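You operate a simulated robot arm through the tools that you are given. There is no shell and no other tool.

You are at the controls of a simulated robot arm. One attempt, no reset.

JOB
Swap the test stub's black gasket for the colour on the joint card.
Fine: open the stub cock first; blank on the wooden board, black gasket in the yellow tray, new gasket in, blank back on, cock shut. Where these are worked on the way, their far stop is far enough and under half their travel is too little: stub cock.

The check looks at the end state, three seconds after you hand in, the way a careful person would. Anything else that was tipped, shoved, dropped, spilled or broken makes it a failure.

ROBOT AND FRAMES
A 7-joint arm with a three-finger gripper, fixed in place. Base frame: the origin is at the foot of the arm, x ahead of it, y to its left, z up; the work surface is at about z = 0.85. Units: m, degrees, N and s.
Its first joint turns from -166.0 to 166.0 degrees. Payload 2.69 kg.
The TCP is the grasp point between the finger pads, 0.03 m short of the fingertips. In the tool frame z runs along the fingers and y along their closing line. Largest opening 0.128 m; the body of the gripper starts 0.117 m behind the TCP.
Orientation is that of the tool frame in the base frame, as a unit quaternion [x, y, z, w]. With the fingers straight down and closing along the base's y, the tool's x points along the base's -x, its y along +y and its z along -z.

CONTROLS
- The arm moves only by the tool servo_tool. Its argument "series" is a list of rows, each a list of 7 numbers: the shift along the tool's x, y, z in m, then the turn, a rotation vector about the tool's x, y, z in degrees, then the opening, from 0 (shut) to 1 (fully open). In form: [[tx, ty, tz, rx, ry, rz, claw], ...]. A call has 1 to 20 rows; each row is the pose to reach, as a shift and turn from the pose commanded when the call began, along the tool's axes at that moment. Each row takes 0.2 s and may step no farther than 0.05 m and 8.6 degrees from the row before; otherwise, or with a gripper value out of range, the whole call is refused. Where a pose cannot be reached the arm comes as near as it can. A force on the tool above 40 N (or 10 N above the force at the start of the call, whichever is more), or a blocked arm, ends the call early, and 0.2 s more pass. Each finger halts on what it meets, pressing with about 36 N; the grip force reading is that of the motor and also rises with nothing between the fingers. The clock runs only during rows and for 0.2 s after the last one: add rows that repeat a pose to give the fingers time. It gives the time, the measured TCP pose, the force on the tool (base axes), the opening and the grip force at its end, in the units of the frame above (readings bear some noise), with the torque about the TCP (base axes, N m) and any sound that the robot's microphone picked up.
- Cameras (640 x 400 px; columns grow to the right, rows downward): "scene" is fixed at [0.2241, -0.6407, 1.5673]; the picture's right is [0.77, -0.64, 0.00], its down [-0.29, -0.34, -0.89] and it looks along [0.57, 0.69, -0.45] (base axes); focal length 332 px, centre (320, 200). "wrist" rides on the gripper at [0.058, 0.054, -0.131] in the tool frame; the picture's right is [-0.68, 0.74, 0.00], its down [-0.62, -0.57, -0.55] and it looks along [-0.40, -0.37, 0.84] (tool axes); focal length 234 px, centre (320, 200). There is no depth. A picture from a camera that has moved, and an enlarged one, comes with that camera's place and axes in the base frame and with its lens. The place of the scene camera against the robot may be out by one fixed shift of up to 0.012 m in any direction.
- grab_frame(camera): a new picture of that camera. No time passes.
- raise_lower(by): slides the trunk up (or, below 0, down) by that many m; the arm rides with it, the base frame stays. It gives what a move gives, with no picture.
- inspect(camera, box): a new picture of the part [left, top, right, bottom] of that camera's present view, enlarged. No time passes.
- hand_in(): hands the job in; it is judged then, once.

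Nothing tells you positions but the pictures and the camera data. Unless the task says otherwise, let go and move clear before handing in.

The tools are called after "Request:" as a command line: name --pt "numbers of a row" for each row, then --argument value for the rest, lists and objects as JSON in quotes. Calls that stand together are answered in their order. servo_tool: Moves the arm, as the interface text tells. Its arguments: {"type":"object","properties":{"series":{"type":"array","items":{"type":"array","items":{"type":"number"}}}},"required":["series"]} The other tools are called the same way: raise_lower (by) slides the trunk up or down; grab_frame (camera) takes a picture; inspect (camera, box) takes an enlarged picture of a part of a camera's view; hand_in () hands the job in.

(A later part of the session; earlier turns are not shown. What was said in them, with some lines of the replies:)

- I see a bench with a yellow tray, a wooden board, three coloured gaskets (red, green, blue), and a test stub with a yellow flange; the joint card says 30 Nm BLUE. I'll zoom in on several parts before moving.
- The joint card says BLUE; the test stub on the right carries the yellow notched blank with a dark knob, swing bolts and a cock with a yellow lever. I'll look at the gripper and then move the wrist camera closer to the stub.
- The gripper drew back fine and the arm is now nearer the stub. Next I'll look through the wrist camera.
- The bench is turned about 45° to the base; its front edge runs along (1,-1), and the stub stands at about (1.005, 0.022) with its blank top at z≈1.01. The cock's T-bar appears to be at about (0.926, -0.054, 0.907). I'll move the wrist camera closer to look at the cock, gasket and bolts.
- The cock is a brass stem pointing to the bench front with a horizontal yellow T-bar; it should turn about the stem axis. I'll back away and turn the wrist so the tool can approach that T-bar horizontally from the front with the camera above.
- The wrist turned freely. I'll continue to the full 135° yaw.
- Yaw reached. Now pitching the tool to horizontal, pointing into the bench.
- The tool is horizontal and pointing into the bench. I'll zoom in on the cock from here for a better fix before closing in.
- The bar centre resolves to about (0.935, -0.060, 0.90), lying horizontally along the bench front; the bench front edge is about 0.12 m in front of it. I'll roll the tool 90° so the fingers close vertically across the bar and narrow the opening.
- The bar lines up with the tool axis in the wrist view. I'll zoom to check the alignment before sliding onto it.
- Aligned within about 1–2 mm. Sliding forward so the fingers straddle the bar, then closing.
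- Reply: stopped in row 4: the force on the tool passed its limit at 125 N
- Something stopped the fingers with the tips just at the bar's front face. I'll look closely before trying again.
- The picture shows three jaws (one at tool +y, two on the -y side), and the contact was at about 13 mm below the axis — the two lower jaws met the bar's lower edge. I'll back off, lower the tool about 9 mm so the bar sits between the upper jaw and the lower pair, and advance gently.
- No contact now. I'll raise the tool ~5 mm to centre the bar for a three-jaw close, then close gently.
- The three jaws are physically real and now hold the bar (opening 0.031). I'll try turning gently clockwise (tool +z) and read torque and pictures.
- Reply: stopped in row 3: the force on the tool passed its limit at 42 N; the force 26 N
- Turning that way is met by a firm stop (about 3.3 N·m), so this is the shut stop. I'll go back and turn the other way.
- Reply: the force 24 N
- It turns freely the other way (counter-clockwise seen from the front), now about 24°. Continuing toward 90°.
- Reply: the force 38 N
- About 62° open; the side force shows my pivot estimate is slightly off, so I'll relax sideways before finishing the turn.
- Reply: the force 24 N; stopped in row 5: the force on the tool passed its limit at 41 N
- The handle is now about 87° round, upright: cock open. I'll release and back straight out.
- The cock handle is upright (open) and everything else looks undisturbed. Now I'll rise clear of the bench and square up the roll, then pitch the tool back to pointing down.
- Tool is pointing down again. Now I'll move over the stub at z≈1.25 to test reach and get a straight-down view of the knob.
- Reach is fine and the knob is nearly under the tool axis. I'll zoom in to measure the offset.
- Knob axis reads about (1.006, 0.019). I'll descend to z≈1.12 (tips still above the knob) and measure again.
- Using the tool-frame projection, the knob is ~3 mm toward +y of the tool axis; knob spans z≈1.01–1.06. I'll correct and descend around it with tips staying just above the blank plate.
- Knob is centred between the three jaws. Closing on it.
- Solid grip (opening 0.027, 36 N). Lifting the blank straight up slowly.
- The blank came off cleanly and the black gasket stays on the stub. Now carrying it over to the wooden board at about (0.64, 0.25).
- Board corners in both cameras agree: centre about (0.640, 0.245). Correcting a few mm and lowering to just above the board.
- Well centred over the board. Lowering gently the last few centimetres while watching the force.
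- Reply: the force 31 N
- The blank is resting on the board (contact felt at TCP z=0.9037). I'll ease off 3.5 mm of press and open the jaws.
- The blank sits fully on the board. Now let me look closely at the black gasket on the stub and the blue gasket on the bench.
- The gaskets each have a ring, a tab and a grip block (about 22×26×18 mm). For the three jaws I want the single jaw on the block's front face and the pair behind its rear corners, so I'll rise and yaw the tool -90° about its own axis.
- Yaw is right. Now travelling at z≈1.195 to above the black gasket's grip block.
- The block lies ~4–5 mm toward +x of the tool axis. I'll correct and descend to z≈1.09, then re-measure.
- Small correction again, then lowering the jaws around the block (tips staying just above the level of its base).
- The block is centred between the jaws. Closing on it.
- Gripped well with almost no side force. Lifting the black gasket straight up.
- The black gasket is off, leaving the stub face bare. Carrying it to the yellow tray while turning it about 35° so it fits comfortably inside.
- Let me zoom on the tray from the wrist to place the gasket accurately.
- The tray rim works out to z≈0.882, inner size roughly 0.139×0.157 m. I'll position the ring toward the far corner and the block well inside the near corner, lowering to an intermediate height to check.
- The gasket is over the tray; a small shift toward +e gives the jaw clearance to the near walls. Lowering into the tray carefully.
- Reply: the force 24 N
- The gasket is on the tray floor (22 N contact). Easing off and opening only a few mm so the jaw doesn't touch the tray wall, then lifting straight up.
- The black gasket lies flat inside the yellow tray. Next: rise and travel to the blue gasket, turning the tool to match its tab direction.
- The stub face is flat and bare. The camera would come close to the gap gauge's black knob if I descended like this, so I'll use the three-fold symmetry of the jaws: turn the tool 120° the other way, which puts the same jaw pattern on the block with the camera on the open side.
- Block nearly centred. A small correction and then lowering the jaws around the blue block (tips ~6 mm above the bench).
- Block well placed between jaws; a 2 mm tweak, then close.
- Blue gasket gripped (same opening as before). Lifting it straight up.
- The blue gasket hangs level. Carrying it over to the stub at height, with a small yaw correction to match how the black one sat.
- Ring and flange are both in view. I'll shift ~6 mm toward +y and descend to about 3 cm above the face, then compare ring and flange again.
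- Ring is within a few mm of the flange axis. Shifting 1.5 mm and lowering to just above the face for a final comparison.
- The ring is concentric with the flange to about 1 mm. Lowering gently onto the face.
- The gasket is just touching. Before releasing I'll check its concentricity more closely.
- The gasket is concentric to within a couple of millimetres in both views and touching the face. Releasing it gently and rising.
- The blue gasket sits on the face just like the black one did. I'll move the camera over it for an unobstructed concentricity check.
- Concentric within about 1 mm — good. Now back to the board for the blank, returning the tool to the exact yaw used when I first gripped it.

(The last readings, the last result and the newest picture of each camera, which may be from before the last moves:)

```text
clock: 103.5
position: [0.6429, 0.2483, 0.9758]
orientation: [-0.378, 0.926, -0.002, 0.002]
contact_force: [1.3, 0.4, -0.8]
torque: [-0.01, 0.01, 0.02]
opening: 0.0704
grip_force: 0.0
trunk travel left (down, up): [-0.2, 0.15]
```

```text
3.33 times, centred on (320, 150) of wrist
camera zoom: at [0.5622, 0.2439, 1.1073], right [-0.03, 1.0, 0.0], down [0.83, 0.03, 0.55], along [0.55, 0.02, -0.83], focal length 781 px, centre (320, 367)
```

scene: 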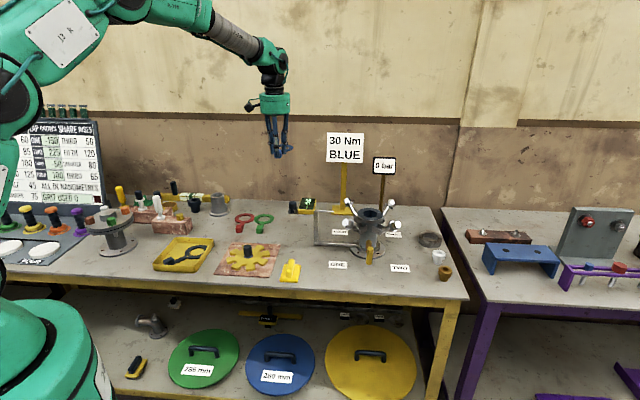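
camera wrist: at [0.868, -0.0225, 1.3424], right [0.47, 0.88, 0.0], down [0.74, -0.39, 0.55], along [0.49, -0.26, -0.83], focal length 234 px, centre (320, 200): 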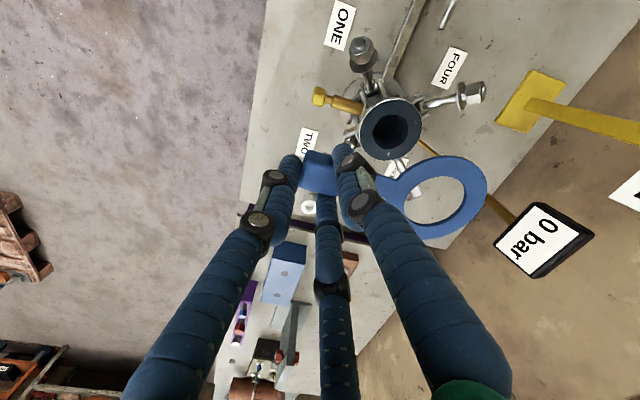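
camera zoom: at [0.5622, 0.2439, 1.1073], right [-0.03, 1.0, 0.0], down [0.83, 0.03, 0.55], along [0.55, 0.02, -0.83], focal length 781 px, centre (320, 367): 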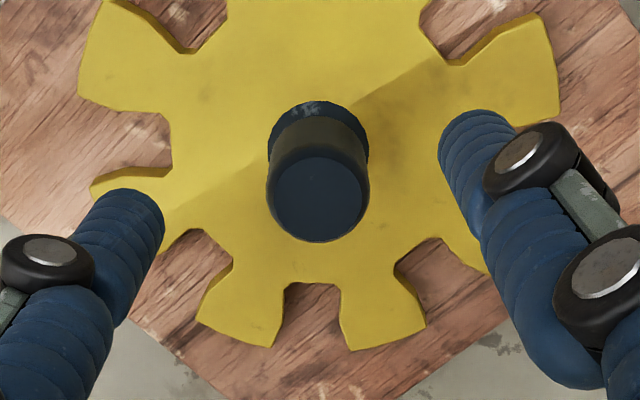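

Request:
servo_tool --pt "0.0014 0.0014 0.02 0 0 0 0.55" --pt "0.0014 0.0014 0.04 0 0 0 0.55" --pt "0.0014 0.0014 0.055 0 0 0 0.55" --pt "0.0014 0.0014 0.065 0 0 0 0.55" --pt "0.0014 0.0014 0.0715 0 0 0 0.55" --pt "0.0014 0.0014 0.0715 0 0 0 0.55"

Request:
inspect --camera "wrist" --box '[240, 110, 400, 230]'

```text
clock: 104.9
position: [0.6386, 0.2487, 0.9042]
orientation: [-0.379, 0.925, -0.001, 0.002]
contact_force: [1.3, 0.2, -0.5]
torque: [-0.04, 0.03, -0.04]
opening: 0.0702
grip_force: 0.1
trunk travel left (down, up): [-0.2, 0.15]
```

```text
3.33 times, centred on (320, 170) of wrist
camera zoom: at [0.5584, 0.2443, 1.0363], right [-0.03, 1.0, 0.0], down [0.83, 0.03, 0.55], along [0.55, 0.02, -0.83], focal length 781 px, centre (320, 300)
```

zoom: 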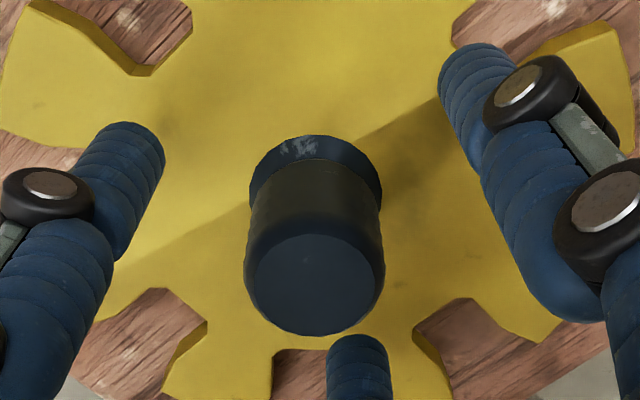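

Request:
servo_tool --pt "0.0023 -0.0004 0 0 0 0 0.55" --pt "0.0023 -0.0004 0 0 0 0 0.4" --pt "0.0023 -0.0004 0 0 0 0 0.28" --pt "0.0023 -0.0004 0 0 0 0 0.22" --pt "0.0023 -0.0004 0 0 0 0 0.15" --pt "0.0023 -0.0004 0 0 0 0 0.1" --pt "0.0023 -0.0004 0 0 0 0 0.1"

Request:
inspect --camera "wrist" --box '[240, 110, 400, 230]'

```text
clock: 106.5
position: [0.638, 0.2459, 0.9042]
orientation: [-0.378, 0.926, -0.001, 0.002]
contact_force: [0.7, 1.7, 3.1]
torque: [0.1, -0.11, 0.06]
opening: 0.0273
grip_force: 35.3
trunk travel left (down, up): [-0.2, 0.15]
```

```text
3.33 times, centred on (320, 170) of wrist
camera zoom: at [0.5578, 0.2421, 1.0363], right [-0.03, 1.0, 0.0], down [0.83, 0.03, 0.55], along [0.55, 0.02, -0.83], focal length 781 px, centre (320, 300)
```

zoom: 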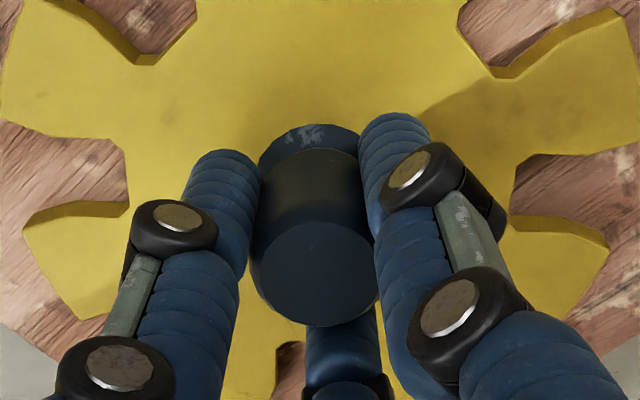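

Gripped with the same blank-to-gripper yaw as before. Lifting off the board.

Request:
servo_tool --pt "0 0 -0.006 0 0 0 0.1" --pt "0 0 -0.015 0 0 0 0.1" --pt "0 0 -0.04 0 0 0 0.1" --pt "0 0 -0.08 0 0 0 0.1" --pt "0 0 -0.12 0 0 0 0.1" --pt "0 0 -0.16 0 0 0 0.1" --pt "0 0 -0.2 0 0 0 0.1" --pt "0 0 -0.24 0 0 0 0.1" --pt "0 0 -0.28 0 0 0 0.1" --pt "0 0 -0.305 0 0 0 0.1" --pt "0 0 -0.305 0 0 0 0.1"

Request:
grab_frame --camera "scene"

```text
clock: 108.9
position: [0.6348, 0.2483, 1.2107]
orientation: [-0.379, 0.925, -0.001, 0.002]
contact_force: [0.0, 0.5, -4.6]
torque: [-0.03, -0.01, -0.03]
opening: 0.0269
grip_force: 36.5
trunk travel left (down, up): [-0.2, 0.15]
```

```text
taken
```

scene: 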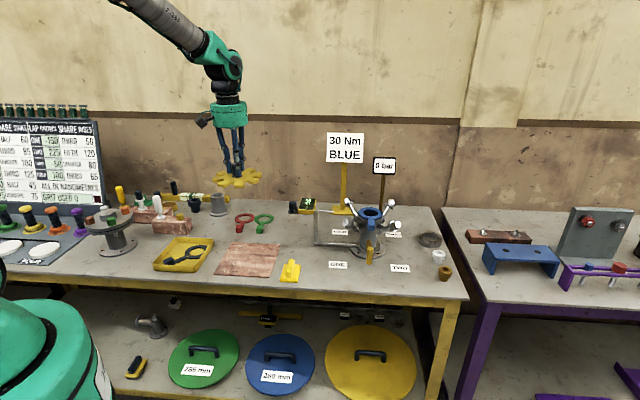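

Request:
servo_tool --pt "-0.0104 -0.0423 0 0 0 0 0.1" --pt "-0.0209 -0.0847 0 0 0 0 0.1" --pt "-0.0313 -0.127 0 0 0 0 0.1" --pt "-0.0418 -0.1693 0 0 0 0 0.1" --pt "-0.0522 -0.2117 0 0 0 0 0.1" --pt "-0.0627 -0.254 0 0 0 0 0.1" --pt "-0.0731 -0.2963 0 0 0 0 0.1" --pt "-0.0836 -0.3387 0 0 0 0 0.1" --pt "-0.094 -0.381 0 0 0 0 0.1" --pt "-0.1045 -0.4233 0 0 0 0 0.1" --pt "-0.1045 -0.4233 0 0 0 0 0.1" --pt "-0.1045 -0.4233 0 0 0 0 0.1"

Request:
inspect --camera "scene" --box '[330, 130, 420, 250]'

Request:
grab_frame --camera "wrist"

```text
clock: 111.5
position: [1.0105, 0.0197, 1.2114]
orientation: [-0.379, 0.925, -0.001, 0.002]
contact_force: [-0.1, 0.4, -3.7]
torque: [0.0, -0.03, -0.01]
opening: 0.0273
grip_force: 36.1
trunk travel left (down, up): [-0.2, 0.15]
```

```text
3.33 times, centred on (375, 190) of scene
camera zoom: at [0.2241, -0.6407, 1.5673], right [0.77, -0.64, 0.0], down [-0.29, -0.34, -0.89], along [0.57, 0.69, -0.45], focal length 1107 px, centre (137, 233)
```

zoom: 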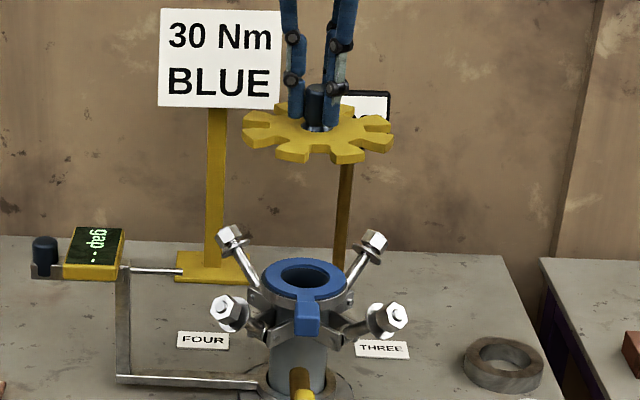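

```text
taken
camera wrist: at [0.9305, 0.0149, 1.3434], right [-0.03, 1.0, 0.0], down [0.83, 0.03, 0.55], along [0.55, 0.02, -0.83], focal length 234 px, centre (320, 200)
```

wrist: 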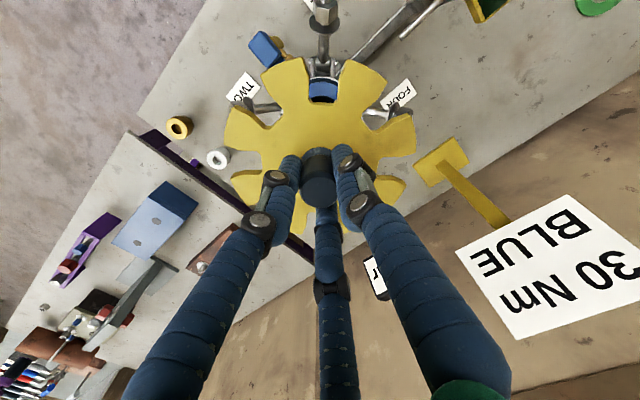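

Lateral position needs about -5 mm in x compared with the original lift-off. Correcting and descending part way.

Request:
servo_tool --pt "0.0034 0.0037 0.02 0 0 0 0.1" --pt "0.0034 0.0037 0.05 0 0 0 0.1" --pt "0.0034 0.0037 0.08 0 0 0 0.1" --pt "0.0034 0.0037 0.11 0 0 0 0.1" --pt "0.0034 0.0037 0.135 0 0 0 0.1" --pt "0.0034 0.0037 0.135 0 0 0 0.1"

Request:
grab_frame --camera "wrist"

Request:
inspect --camera "scene" --box '[330, 185, 410, 265]'

```text
clock: 112.9
position: [1.0052, 0.0175, 1.0747]
orientation: [-0.378, 0.926, -0.001, 0.002]
contact_force: [0.2, -0.6, -5.8]
torque: [-0.04, 0.01, 0.0]
opening: 0.0274
grip_force: 35.7
trunk travel left (down, up): [-0.2, 0.15]
```

```text
taken
camera wrist: at [0.9254, 0.0138, 1.2066], right [-0.03, 1.0, 0.0], down [0.83, 0.03, 0.55], along [0.55, 0.02, -0.83], focal length 234 px, centre (320, 200)
```

wrist: 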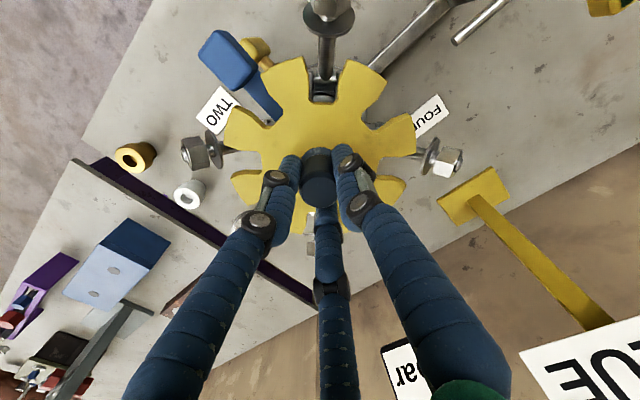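

```text
5.00 times, centred on (370, 225) of scene
camera zoom: at [0.2241, -0.6407, 1.5673], right [0.77, -0.64, 0.0], down [-0.29, -0.34, -0.89], along [0.57, 0.69, -0.45], focal length 1660 px, centre (70, 75)
```

zoom: 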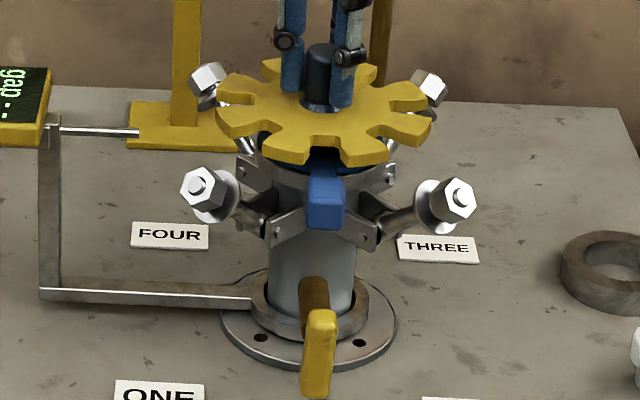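

Request:
servo_tool --pt "-0.0019 0.0002 0.0 0 0 0 0.1" --pt "-0.0019 0.0002 0.006 0 0 0 0.1" --pt "-0.0019 0.0002 0.012 0 0 0 0.1" --pt "-0.0019 0.0002 0.016 0 0 0 0.1" --pt "-0.0019 0.0002 0.016 0 0 0 0.1"

Request:
grab_frame --camera "wrist"

Request:
inspect --camera "scene" --box '[330, 185, 410, 265]'

```text
clock: 114.1
position: [1.0053, 0.0203, 1.0595]
orientation: [-0.38, 0.925, 0.0, 0.001]
contact_force: [-0.1, 0.0, -4.5]
torque: [0.0, -0.02, 0.0]
opening: 0.0275
grip_force: 35.9
trunk travel left (down, up): [-0.2, 0.15]
```

```text
taken
camera wrist: at [0.9253, 0.0165, 1.1913], right [-0.03, 1.0, 0.0], down [0.83, 0.03, 0.55], along [0.55, 0.02, -0.83], focal length 234 px, centre (320, 200)
```

wrist: 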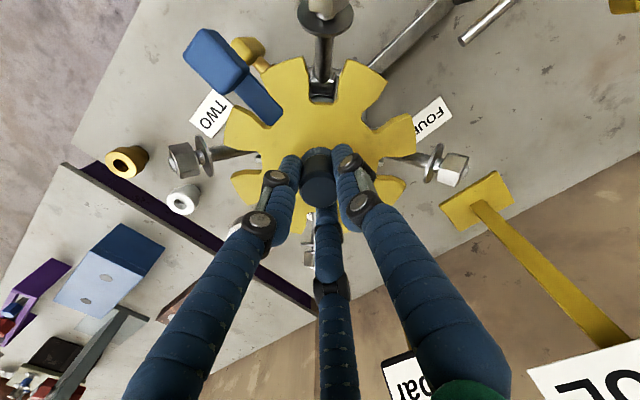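

```text
5.00 times, centred on (370, 225) of scene
camera zoom: at [0.2241, -0.6407, 1.5673], right [0.77, -0.64, 0.0], down [-0.29, -0.34, -0.89], along [0.57, 0.69, -0.45], focal length 1660 px, centre (70, 75)
```

zoom: 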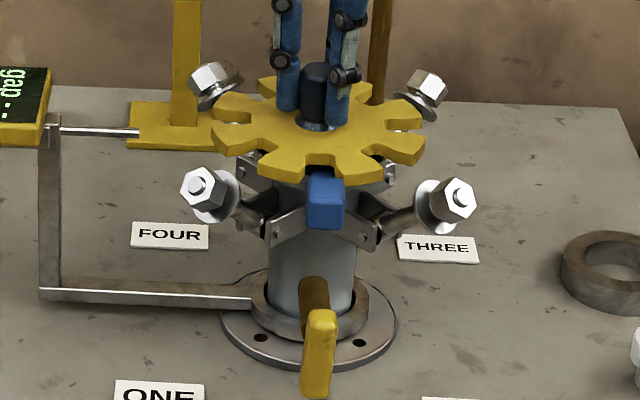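

Blank is ~2–4 mm toward -e of its original spot; correcting before the final lowering.

Request:
servo_tool --pt "0 -0.0015 0.0 0 0 0 0.1" --pt "0 -0.0027 0.0 0 0 0 0.1" --pt "0 -0.0027 0.003 0 0 0 0.1" --pt "0 -0.0027 0.003 0 0 0 0.1"

Request:
inspect --camera "scene" --box '[330, 185, 410, 265]'

Request:
inspect --camera "wrist" --box '[200, 40, 440, 240]'

```text
clock: 115.1
position: [1.0072, 0.0195, 1.0572]
orientation: [-0.378, 0.926, -0.001, 0.0]
contact_force: [-0.1, 0.4, -4.6]
torque: [-0.01, 0.02, 0.02]
opening: 0.0273
grip_force: 36.4
trunk travel left (down, up): [-0.2, 0.15]
```

```text
5.00 times, centred on (370, 225) of scene
camera zoom: at [0.2241, -0.6407, 1.5673], right [0.77, -0.64, 0.0], down [-0.29, -0.34, -0.89], along [0.57, 0.69, -0.45], focal length 1660 px, centre (70, 75)
```

zoom: 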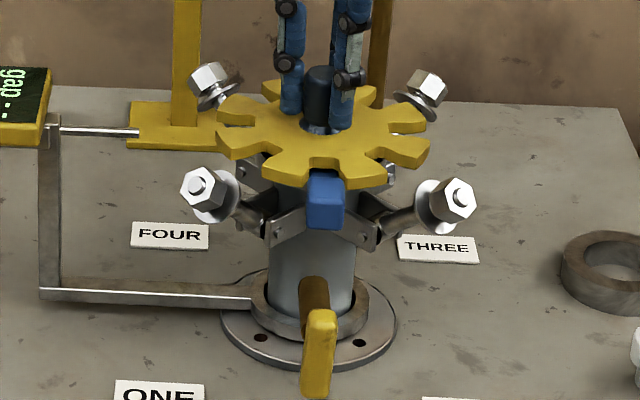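

```text
2.00 times, centred on (320, 140) of wrist
camera zoom: at [0.9277, 0.0147, 1.1886], right [-0.03, 1.0, 0.0], down [0.83, 0.03, 0.55], along [0.55, 0.02, -0.83], focal length 468 px, centre (320, 320)
```

zoom: 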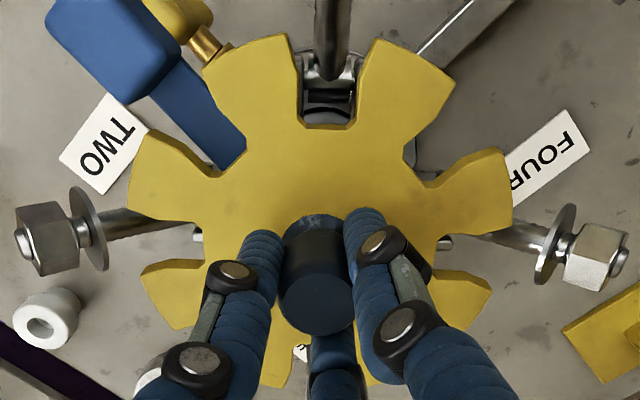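

Position now matches the original. Lowering onto the gasket.

Request:
servo_tool --pt "0 0 0.0015 0 0 0 0.1" --pt "0 0 0.003 0 0 0 0.1" --pt "0 0 0.0045 0 0 0 0.1" --pt "0 0 0.0045 0 0 0 0.1"

```text
clock: 116.1
position: [1.0075, 0.0193, 1.0535]
orientation: [-0.38, 0.925, -0.001, 0.002]
contact_force: [0.5, 0.9, -1.7]
torque: [0.1, -0.13, 0.04]
opening: 0.0273
grip_force: 36.3
trunk travel left (down, up): [-0.2, 0.15]
```

Request:
servo_tool --pt "0 0 0.001 0 0 0 0.1" --pt "0 0 0.0015 0 0 0 0.1" --pt "0 0 0.0015 0 0 0 0.1"

Request:
inspect --camera "scene" --box '[330, 185, 410, 265]'

Request:
inspect --camera "wrist" --box '[200, 40, 440, 240]'

```text
clock: 116.9
position: [1.0085, 0.0193, 1.0528]
orientation: [-0.379, 0.926, -0.002, 0.002]
contact_force: [3.9, 2.9, 9.0]
torque: [0.08, -0.09, 0.0]
opening: 0.0273
grip_force: 35.7
trunk travel left (down, up): [-0.2, 0.15]
```

```text
5.00 times, centred on (370, 225) of scene
camera zoom: at [0.2241, -0.6407, 1.5673], right [0.77, -0.64, 0.0], down [-0.29, -0.34, -0.89], along [0.57, 0.69, -0.45], focal length 1660 px, centre (70, 75)
```

zoom: 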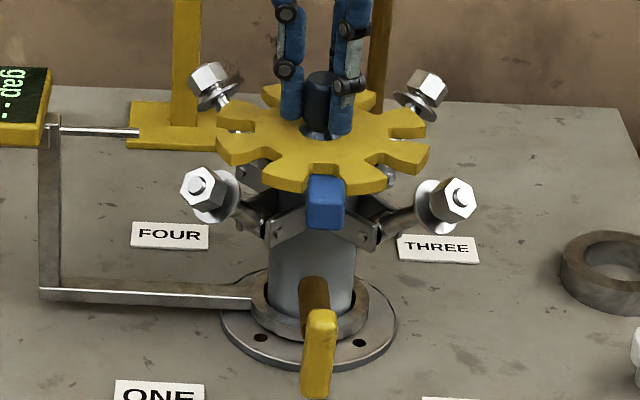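

```text
2.00 times, centred on (320, 140) of wrist
camera zoom: at [0.9272, 0.0144, 1.1841], right [-0.03, 1.0, 0.0], down [0.83, 0.03, 0.55], along [0.55, 0.02, -0.83], focal length 468 px, centre (320, 320)
```

zoom: 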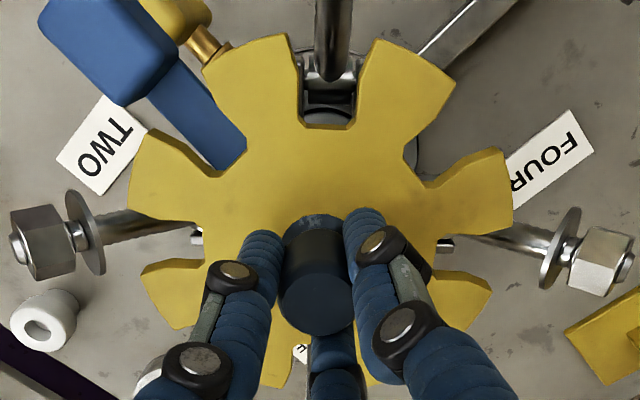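

The blank is seated on the blue gasket in its original position. Easing off, opening the jaws and rising.

Request:
servo_tool --pt "0 0 -0.0012 0 0 0 0.1" --pt "0 0 -0.0012 0 0 0 0.25" --pt "0 0 -0.0012 0 0 0 0.35" --pt "0 0 -0.0012 0 0 0 0.45" --pt "0 0 -0.0012 0 0 0 0.5" --pt "0 0 -0.02 0 0 0 0.5" --pt "0 0 -0.05 0 0 0 0.5" --pt "0 0 -0.09 0 0 0 0.5" --pt "0 0 -0.13 0 0 0 0.5" --pt "0 0 -0.17 0 0 0 0.5" --pt "0 0 -0.19 0 0 0 0.5" --pt "0 0 -0.19 0 0 0 0.5"

Request:
inspect --camera "scene" --box '[330, 185, 410, 265]'

Request:
inspect --camera "wrist" --box '[230, 40, 420, 200]'

```text
clock: 119.5
position: [1.0071, 0.0188, 1.2419]
orientation: [-0.379, 0.926, -0.001, 0.001]
contact_force: [0.2, 0.6, -0.3]
torque: [0.01, 0.01, -0.01]
opening: 0.0641
grip_force: 0.2
trunk travel left (down, up): [-0.2, 0.15]
```

```text
5.00 times, centred on (370, 225) of scene
camera zoom: at [0.2241, -0.6407, 1.5673], right [0.77, -0.64, 0.0], down [-0.29, -0.34, -0.89], along [0.57, 0.69, -0.45], focal length 1660 px, centre (70, 75)
```

zoom: 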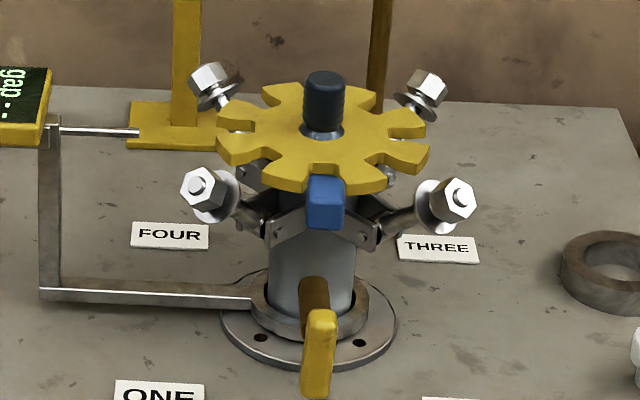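

```text
2.50 times, centred on (325, 120) of wrist
camera zoom: at [0.9272, 0.0136, 1.3737], right [-0.03, 1.0, 0.0], down [0.83, 0.03, 0.55], along [0.55, 0.02, -0.83], focal length 585 px, centre (308, 400)
```

zoom: 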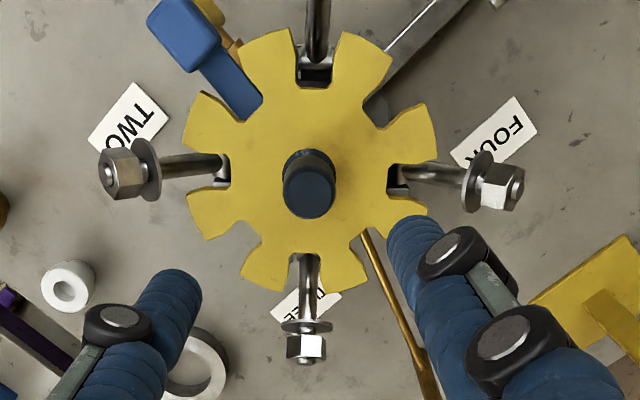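

Blank is back on exactly as it was originally, with the swing bolts in line with the notches. Now to shut the cock: backing away in front of the bench.

Request:
servo_tool --pt "0.044 -0.001 0 0 0 0 0.5" --pt "0.088 -0.002 0 0 0 0 0.5" --pt "0.132 -0.004 0 0 0 0 0.5" --pt "0.176 -0.006 0 0 0 0 0.5" --pt "0.22 -0.008 0 0 0 0 0.5" --pt "0.264 -0.01 0 0 0 0 0.5" --pt "0.308 -0.01 0 0 0 0 0.5" --pt "0.35 -0.01 0 0 0 0 0.5" --pt "0.35 -0.01 0 0 0 0 0.5"

Request:
servo_tool --pt "0 0 0 0 -8.2 0 0.5" --pt "0 0 0 0 -16.4 0 0.5" --pt "0 0 0 0 -24.6 0 0.5" --pt "0 0 0 0 -32.8 0 0.5" --pt "0 0 0 0 -41 0 0.5" --pt "0 0 0 0 -49.2 0 0.45" --pt "0 0 0 0 -57.4 0 0.4" --pt "0 0 0 0 -65.6 0 0.4" --pt "0 0 0 0 -73.8 0 0.4" --pt "0 0 0 0 -82 0 0.4" --pt "0 0 0 0 -90 0 0.4" --pt "0 0 0 0 -90 0 0.4"

```text
clock: 121.5
position: [0.7659, -0.233, 1.242]
orientation: [-0.379, 0.926, -0.001, 0.001]
contact_force: [-0.7, -1.4, 0.9]
torque: [0.09, -0.03, 0.02]
opening: 0.0641
grip_force: 0.1
trunk travel left (down, up): [-0.2, 0.15]
```

```text
clock: 124.1
position: [0.7641, -0.2343, 1.24]
orientation: [-0.269, 0.653, 0.268, 0.656]
contact_force: [0.6, -1.0, 0.3]
torque: [0.03, -0.03, 0.02]
opening: 0.051
grip_force: 0.0
trunk travel left (down, up): [-0.2, 0.15]
```

Request:
servo_tool --pt "0.043 0 0 0 0 0 0.4" --pt "0.086 0 0 0 0 0 0.4" --pt "0.129 0 0 0 0 0 0.4" --pt "0.172 0 0 0 0 0 0.4" --pt "0.215 0 0 0 0 0 0.4" --pt "0.258 0 0 0 0 0 0.4" --pt "0.301 0 0 0 0 0 0.4" --pt "0.341 0 0 0 0 0 0.4" --pt "0.341 0 0.05 0 0 0 0.4" --pt "0.341 0 0.09 0 0 0 0.4" --pt "0.341 0 0.09 0 0 0 0.4"

Request:
grab_frame --camera "wrist"

Request:
inspect --camera "wrist" --box '[220, 60, 420, 200]'

Request:
inspect --camera "scene" --box '[330, 220, 430, 310]'

```text
clock: 126.5
position: [0.8288, -0.1692, 0.899]
orientation: [-0.269, 0.654, 0.266, 0.655]
contact_force: [0.0, 0.1, -0.4]
torque: [0.01, 0.01, -0.03]
opening: 0.0515
grip_force: 0.0
trunk travel left (down, up): [-0.2, 0.15]
```

```text
taken
camera wrist: at [0.6984, -0.2251, 0.8412], right [-0.52, 0.53, 0.67], down [0.0, -0.79, 0.62], along [0.86, 0.32, 0.41], focal length 234 px, centre (320, 200)
```

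wrist: 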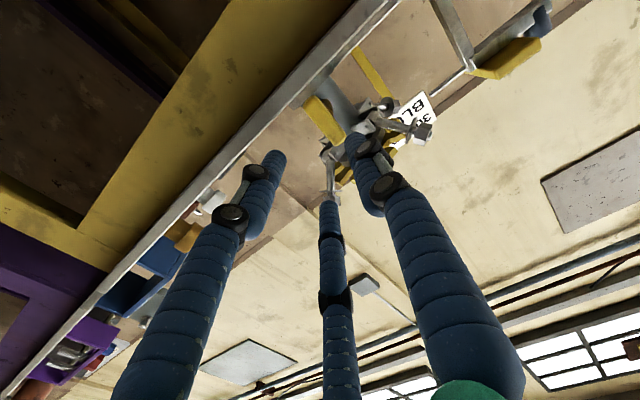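

```text
2.86 times, centred on (320, 130) of wrist
camera zoom: at [0.6984, -0.2251, 0.8412], right [-0.52, 0.53, 0.67], down [0.0, -0.79, 0.62], along [0.86, 0.32, 0.41], focal length 669 px, centre (320, 400)
```

zoom: 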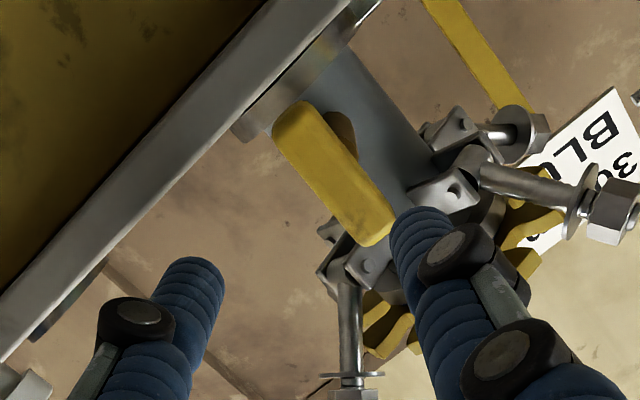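

```text
4.44 times, centred on (380, 265) of scene
camera zoom: at [0.2241, -0.6407, 1.5673], right [0.77, -0.64, 0.0], down [-0.29, -0.34, -0.89], along [0.57, 0.69, -0.45], focal length 1476 px, centre (53, -89)
```

zoom: 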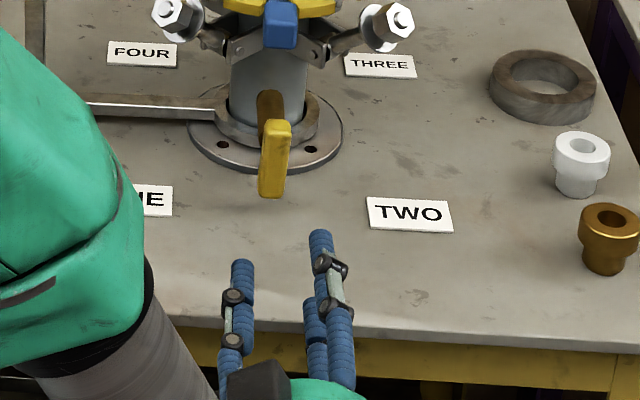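

The upright bar is between the jaws' lines: about 8 mm toward the single jaw, as expected. Sliding in around it.

Request:
servo_tool --pt "0 -0.002 0.03 0 0 0 0.4" --pt "0 -0.002 0.06 0 0 0 0.4" --pt "0 -0.002 0.085 0 0 0 0.4" --pt "0 -0.002 0.105 0 0 0 0.4" --pt "0 -0.002 0.12 0 0 0 0.4" --pt "0 -0.002 0.133 0 0 0 0.4" --pt "0 -0.002 0.133 0 0 0 0.4"

Request:
inspect --camera "scene" --box '[350, 230, 410, 280]'

Request:
inspect --camera "wrist" --box '[220, 80, 420, 220]'

```text
clock: 128.1
position: [0.9252, -0.0789, 0.9002]
orientation: [-0.269, 0.654, 0.268, 0.655]
contact_force: [0.1, 1.1, -0.2]
torque: [0.0, 0.01, 0.0]
opening: 0.0511
grip_force: 0.1
trunk travel left (down, up): [-0.2, 0.15]
```

```text
8.00 times, centred on (380, 255) of scene
camera zoom: at [0.2241, -0.6407, 1.5673], right [0.77, -0.64, 0.0], down [-0.29, -0.34, -0.89], along [0.57, 0.69, -0.45], focal length 2656 px, centre (-160, -240)
```

zoom: 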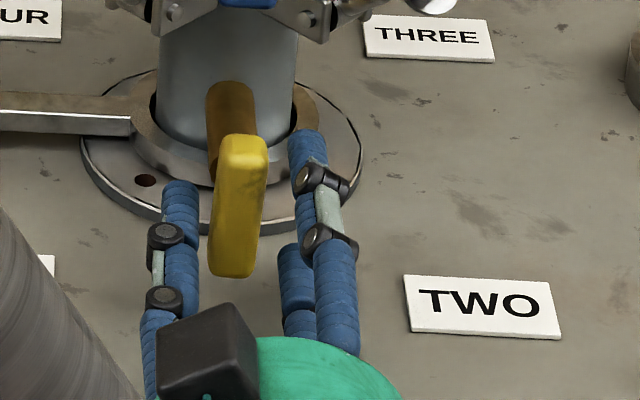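

```text
2.86 times, centred on (320, 150) of wrist
camera zoom: at [0.7939, -0.1342, 0.8416], right [-0.52, 0.53, 0.67], down [0.0, -0.79, 0.62], along [0.86, 0.32, 0.41], focal length 669 px, centre (320, 343)
```

zoom: 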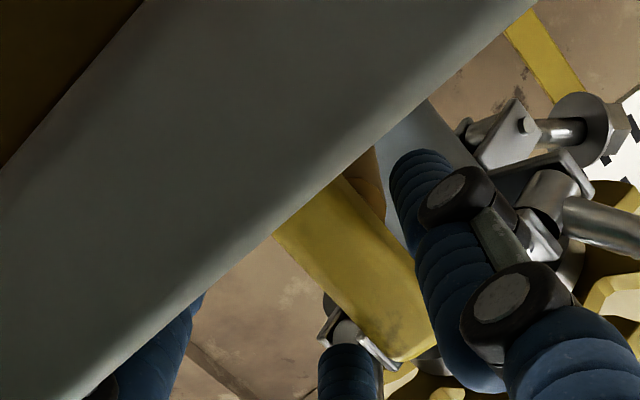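

Request:
servo_tool --pt "0 0.004 0 0 0 0 0.4" --pt "0 0.004 0 0 0 0 0.32" --pt "0 0.004 0 0 0 0 0.25" --pt "0 0.004 0 0 0 0 0.18" --pt "0 0.004 0 0 0 0 0.15" --pt "0 0.004 0 0 0 0 0.15"

Request:
inspect --camera "scene" --box '[350, 230, 410, 280]'

```text
clock: 129.5
position: [0.9213, -0.0755, 0.8991]
orientation: [-0.269, 0.653, 0.268, 0.655]
contact_force: [3.6, -3.2, 4.2]
torque: [0.13, 0.04, 0.27]
opening: 0.0311
grip_force: 45.4
trunk travel left (down, up): [-0.2, 0.15]
```

```text
8.00 times, centred on (380, 255) of scene
camera zoom: at [0.2241, -0.6407, 1.5673], right [0.77, -0.64, 0.0], down [-0.29, -0.34, -0.89], along [0.57, 0.69, -0.45], focal length 2656 px, centre (-160, -240)
```

zoom: 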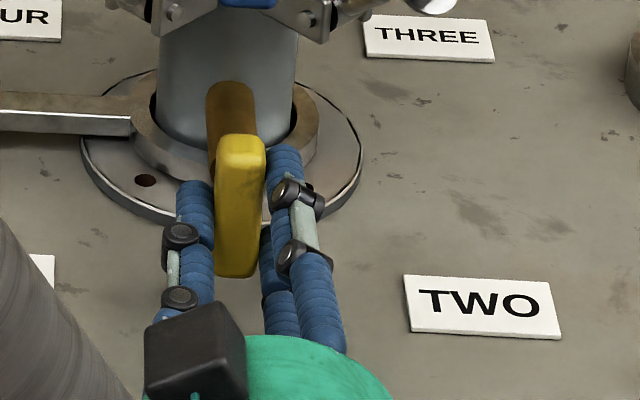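

Gripped with little side load. Turning the handle back clockwise, orbiting about the stem.

Request:
servo_tool --pt "0.0006 0.0002 0 0 0 5 0.15" --pt "0.0013 0.0004 0 0 0 10 0.15" --pt "0.0019 0.0006 0 0 0 15 0.15" --pt "0.0025 0.001 0 0 0 20 0.15" --pt "0.003 0.0013 0 0 0 25 0.15" --pt "0.0035 0.0017 0 0 0 30 0.15" --pt "0.004 0.0022 0 0 0 35 0.15" --pt "0.0044 0.0026 0 0 0 40 0.15" --pt "0.0048 0.0031 0 0 0 45 0.15"

Request:
inspect --camera "scene" --box '[350, 230, 410, 280]'

```text
clock: 131.5
position: [0.9213, -0.0761, 0.8964]
orientation: [0.003, 0.706, 0.497, 0.504]
contact_force: [2.4, -10.8, 7.4]
torque: [0.04, 0.03, 0.36]
opening: 0.0307
grip_force: 44.9
trunk travel left (down, up): [-0.2, 0.15]
```

```text
8.00 times, centred on (380, 255) of scene
camera zoom: at [0.2241, -0.6407, 1.5673], right [0.77, -0.64, 0.0], down [-0.29, -0.34, -0.89], along [0.57, 0.69, -0.45], focal length 2656 px, centre (-160, -240)
```

zoom: 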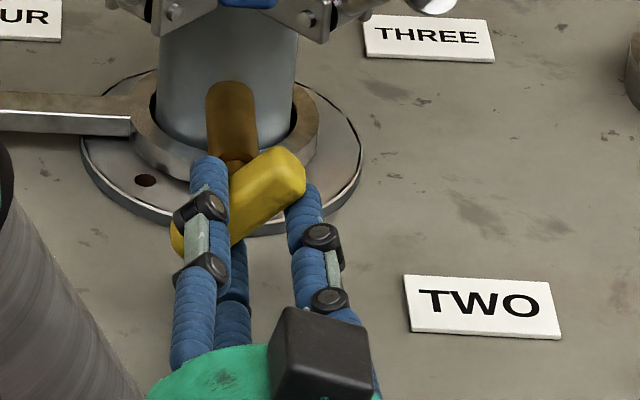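

Request:
servo_tool --pt "0.0006 0.0002 0 0 0 5 0.15" --pt "0.0013 0.0004 0 0 0 10 0.15" --pt "0.0019 0.0006 0 0 0 15 0.15" --pt "0.0025 0.001 0 0 0 20 0.15" --pt "0.003 0.0013 0 0 0 25 0.15" --pt "0.0035 0.0017 0 0 0 30 0.15" --pt "0.004 0.0022 0 0 0 35 0.15" --pt "0.0044 0.0026 0 0 0 40 0.15" --pt "0.0047 0.003 0 0 0 44 0.15"

Request:
inspect --camera "scene" --box '[350, 230, 410, 280]'

```text
clock: 133.5
position: [0.9187, -0.0709, 0.8938]
orientation: [0.268, 0.654, 0.65, 0.281]
contact_force: [19.8, -18.2, 4.2]
torque: [0.2, 0.03, -0.77]
opening: 0.0309
grip_force: 45.5
trunk travel left (down, up): [-0.2, 0.15]
```

```text
8.00 times, centred on (380, 255) of scene
camera zoom: at [0.2241, -0.6407, 1.5673], right [0.77, -0.64, 0.0], down [-0.29, -0.34, -0.89], along [0.57, 0.69, -0.45], focal length 2656 px, centre (-160, -240)
```

zoom: 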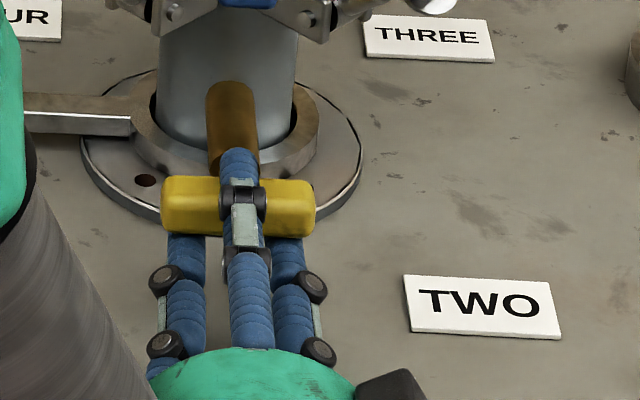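

The bar is horizontal again. A little relaxation sideways plus a few degrees more to press it gently onto the shut stop.

Request:
servo_tool --pt "-0.0015 0 0 0 0 0 0.15" --pt "-0.003 0 0 0 0 1.5 0.15" --pt "-0.003 0 0 0 0 3 0.15" --pt "-0.003 0 0 0 0 4 0.15"

```text
clock: 134.5
position: [0.9167, -0.0704, 0.8943]
orientation: [0.288, 0.645, 0.659, 0.257]
contact_force: [-9.9, -1.6, 9.6]
torque: [-1.4, -1.83, 0.93]
opening: 0.0306
grip_force: 45.4
trunk travel left (down, up): [-0.2, 0.15]
```

At the shut stop (2.3 N·m felt). Easing back, releasing and withdrawing straight out.

Request:
servo_tool --pt "0.0005 0 0 0 0 -2.5 0.15" --pt "0.0005 0 0 0 0 -2.5 0.3" --pt "0.0005 0 0 0 0 -2.5 0.42" --pt "0.0005 0 0 0 0 -2.5 0.5" --pt "0.0005 0 0 0 0 -2.5 0.5" --pt "0.0005 0 -0.02 0 0 -2.5 0.5" --pt "0.0005 0 -0.05 0 0 -2.5 0.5" --pt "0.0005 0 -0.09 0 0 -2.5 0.5" --pt "0.0005 0 -0.13 0 0 -2.5 0.5" --pt "0.0005 0 -0.17 0 0 -2.5 0.5" --pt "0.0005 0 -0.21 0 0 -2.5 0.5" --pt "0.0005 0 -0.24 0 0 -2.5 0.5" --pt "0.0005 0 -0.24 0 0 -2.5 0.5"

Request:
grab_frame --camera "scene"

Request:
inspect --camera "scene" --box '[320, 150, 430, 280]'

Request:
inspect --camera "wrist" --box '[240, 20, 440, 180]'

```text
clock: 137.3
position: [0.747, -0.2401, 0.8946]
orientation: [0.274, 0.651, 0.654, 0.272]
contact_force: [-1.1, 0.8, -0.6]
torque: [-0.01, 0.0, -0.03]
opening: 0.0641
grip_force: 0.0
trunk travel left (down, up): [-0.2, 0.15]
```

```text
taken
```

scene: 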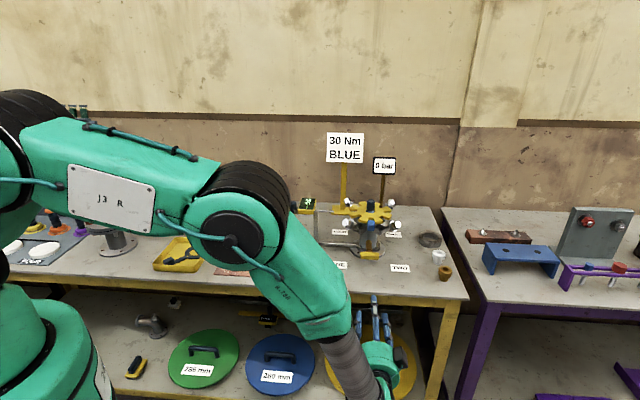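

```text
3.08 times, centred on (375, 215) of scene
camera zoom: at [0.2241, -0.6407, 1.5673], right [0.77, -0.64, 0.0], down [-0.29, -0.34, -0.89], along [0.57, 0.69, -0.45], focal length 1022 px, centre (151, 154)
```

zoom: 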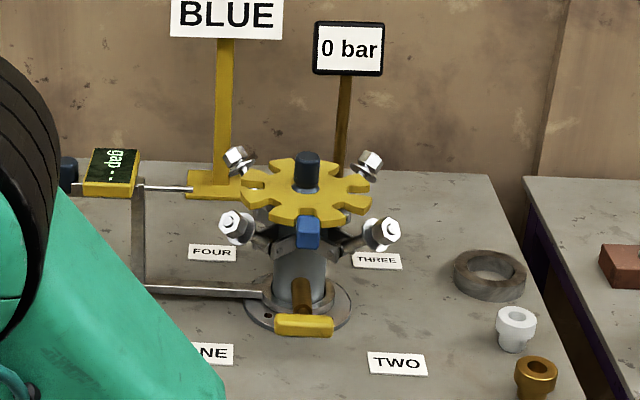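

```text
2.50 times, centred on (340, 100) of wrist
camera zoom: at [0.6119, -0.292, 0.9493], right [0.48, -0.49, 0.73], down [0.04, -0.82, -0.57], along [0.88, 0.3, -0.37], focal length 585 px, centre (270, 450)
```

zoom: 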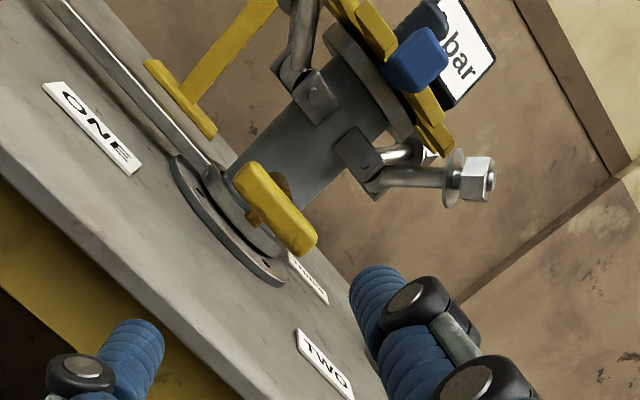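

Cock is shut, with handle back in its original horizontal position. I'll raise the arm clear and check the whole bench.

Request:
servo_tool --pt "0 0.045 0 0 0 0 0.5" --pt "0 0.09 0 0 0 0 0.5" --pt "0 0.135 0 0 0 0 0.5" --pt "0 0.18 0 0 0 0 0.5" --pt "0 0.225 0 0 0 0 0.5" --pt "0 0.27 0 0 0 0 0.5" --pt "0 0.315 0 0 0 0 0.5" --pt "0 0.35 0 0 0 0 0.5" --pt "0 0.35 0 0 0 0 0.5"

Request:
grab_frame --camera "scene"

Request:
inspect --camera "scene" --box '[330, 185, 410, 265]'

Request:
grab_frame --camera "wrist"

```text
clock: 139.3
position: [0.7475, -0.2407, 1.2414]
orientation: [0.276, 0.65, 0.654, 0.271]
contact_force: [-1.6, 0.0, -0.4]
torque: [-0.05, 0.01, -0.07]
opening: 0.0642
grip_force: 0.0
trunk travel left (down, up): [-0.2, 0.15]
```

```text
taken
```

scene: 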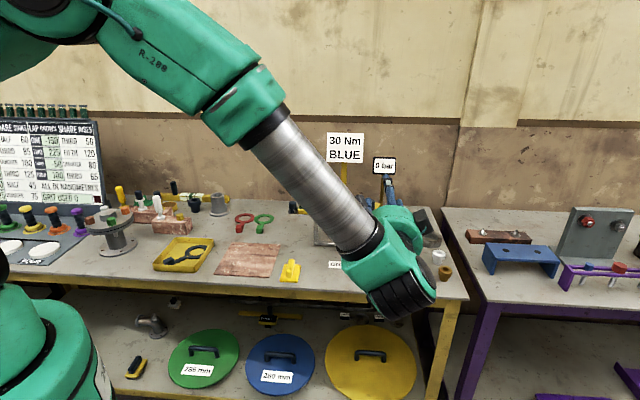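

```text
5.00 times, centred on (370, 225) of scene
camera zoom: at [0.2241, -0.6407, 1.5673], right [0.77, -0.64, 0.0], down [-0.29, -0.34, -0.89], along [0.57, 0.69, -0.45], focal length 1660 px, centre (70, 75)
```

zoom: 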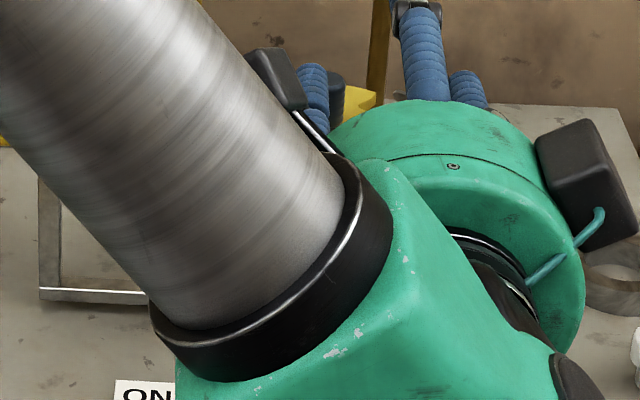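

```text
taken
camera wrist: at [0.6135, -0.2932, 1.2972], right [0.48, -0.49, 0.73], down [0.04, -0.82, -0.57], along [0.88, 0.3, -0.37], focal length 234 px, centre (320, 200)
```

wrist: 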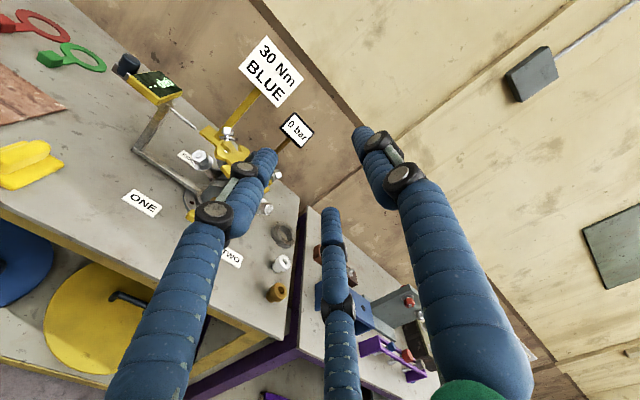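

Request:
servo_tool --pt "0.045 0 0 0 0 0 0.5" --pt "0.09 0 0 0 0 0 0.5" --pt "0.135 0.01 0 0 0 0 0.5" --pt "0.18 0.02 0 0 0 0 0.5" --pt "0.225 0.03 0 0 0 0 0.5" --pt "0.27 0.04 0 0 0 0 0.5" --pt "0.315 0.05 0 0 0 0 0.5" --pt "0.36 0.06 0 0 0 0 0.5" --pt "0.4 0.07 0 0 0 0 0.5" --pt "0.4 0.07 0 0 0 0 0.5"

Request:
grab_frame --camera "scene"

Request:
inspect --camera "scene" --box '[330, 185, 410, 265]'

```text
clock: 141.5
position: [0.4677, 0.0439, 1.3166]
orientation: [0.275, 0.65, 0.654, 0.272]
contact_force: [-0.2, -0.2, 0.5]
torque: [-0.06, 0.03, -0.09]
opening: 0.0642
grip_force: 0.0
trunk travel left (down, up): [-0.2, 0.15]
```

```text
taken
```

scene: 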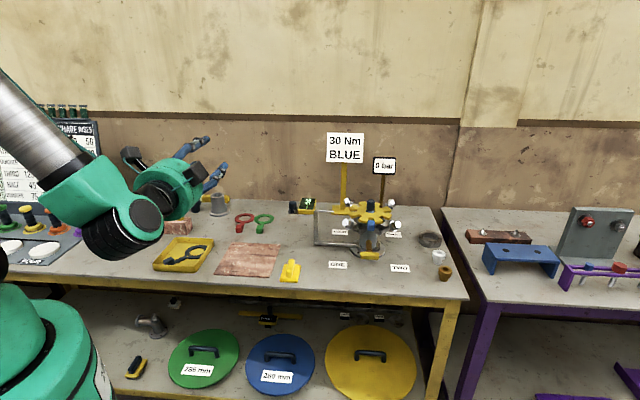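

```text
5.00 times, centred on (370, 225) of scene
camera zoom: at [0.2241, -0.6407, 1.5673], right [0.77, -0.64, 0.0], down [-0.29, -0.34, -0.89], along [0.57, 0.69, -0.45], focal length 1660 px, centre (70, 75)
```

zoom: 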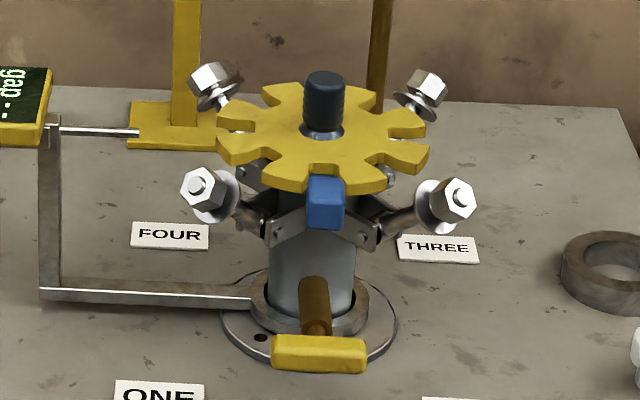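

The bench shows the end state I wanted. The blue gasket is under the blank on the stub, the blank is back where it was, the cock bar is horizontal (shut), and the black gasket is flat in the yellow tray. Nothing else looks moved, and the gripper is empty and clear, so I'm handing in.

Request:
hand_in

```text
The job is handed in.
```

I swapped the stub's black gasket for the blue one the joint card calls for, and handed the job in. I haven't seen the result of the check.

- **Stub cock:** I opened it first, about 87° round. At the end I turned it back until it met the shut stop, at about 2.3 N·m.
- **Blank:** it sat on the wooden board during the swap. It is now back on the stub in its original position, with the notches in line with the swing bolts.
- **Black gasket:** it lies flat inside the yellow tray.
- **Blue gasket:** it is seated under the blank, centred on the stub face to within about 1–2 mm.

On my first approach to the cock handle, the fingers bumped the front of the handle and the arm stopped itself at 125 N. The gripper turned out to have three fingers, not the two in the description. I backed off and approached again; the handle and stub showed no sign of having moved.

I left the swing bolts as they were, because the job didn't ask for tightening to the card's 30 Nm. In the last scene picture nothing else looked moved or tipped, and the gripper was empty and clear of the bench.
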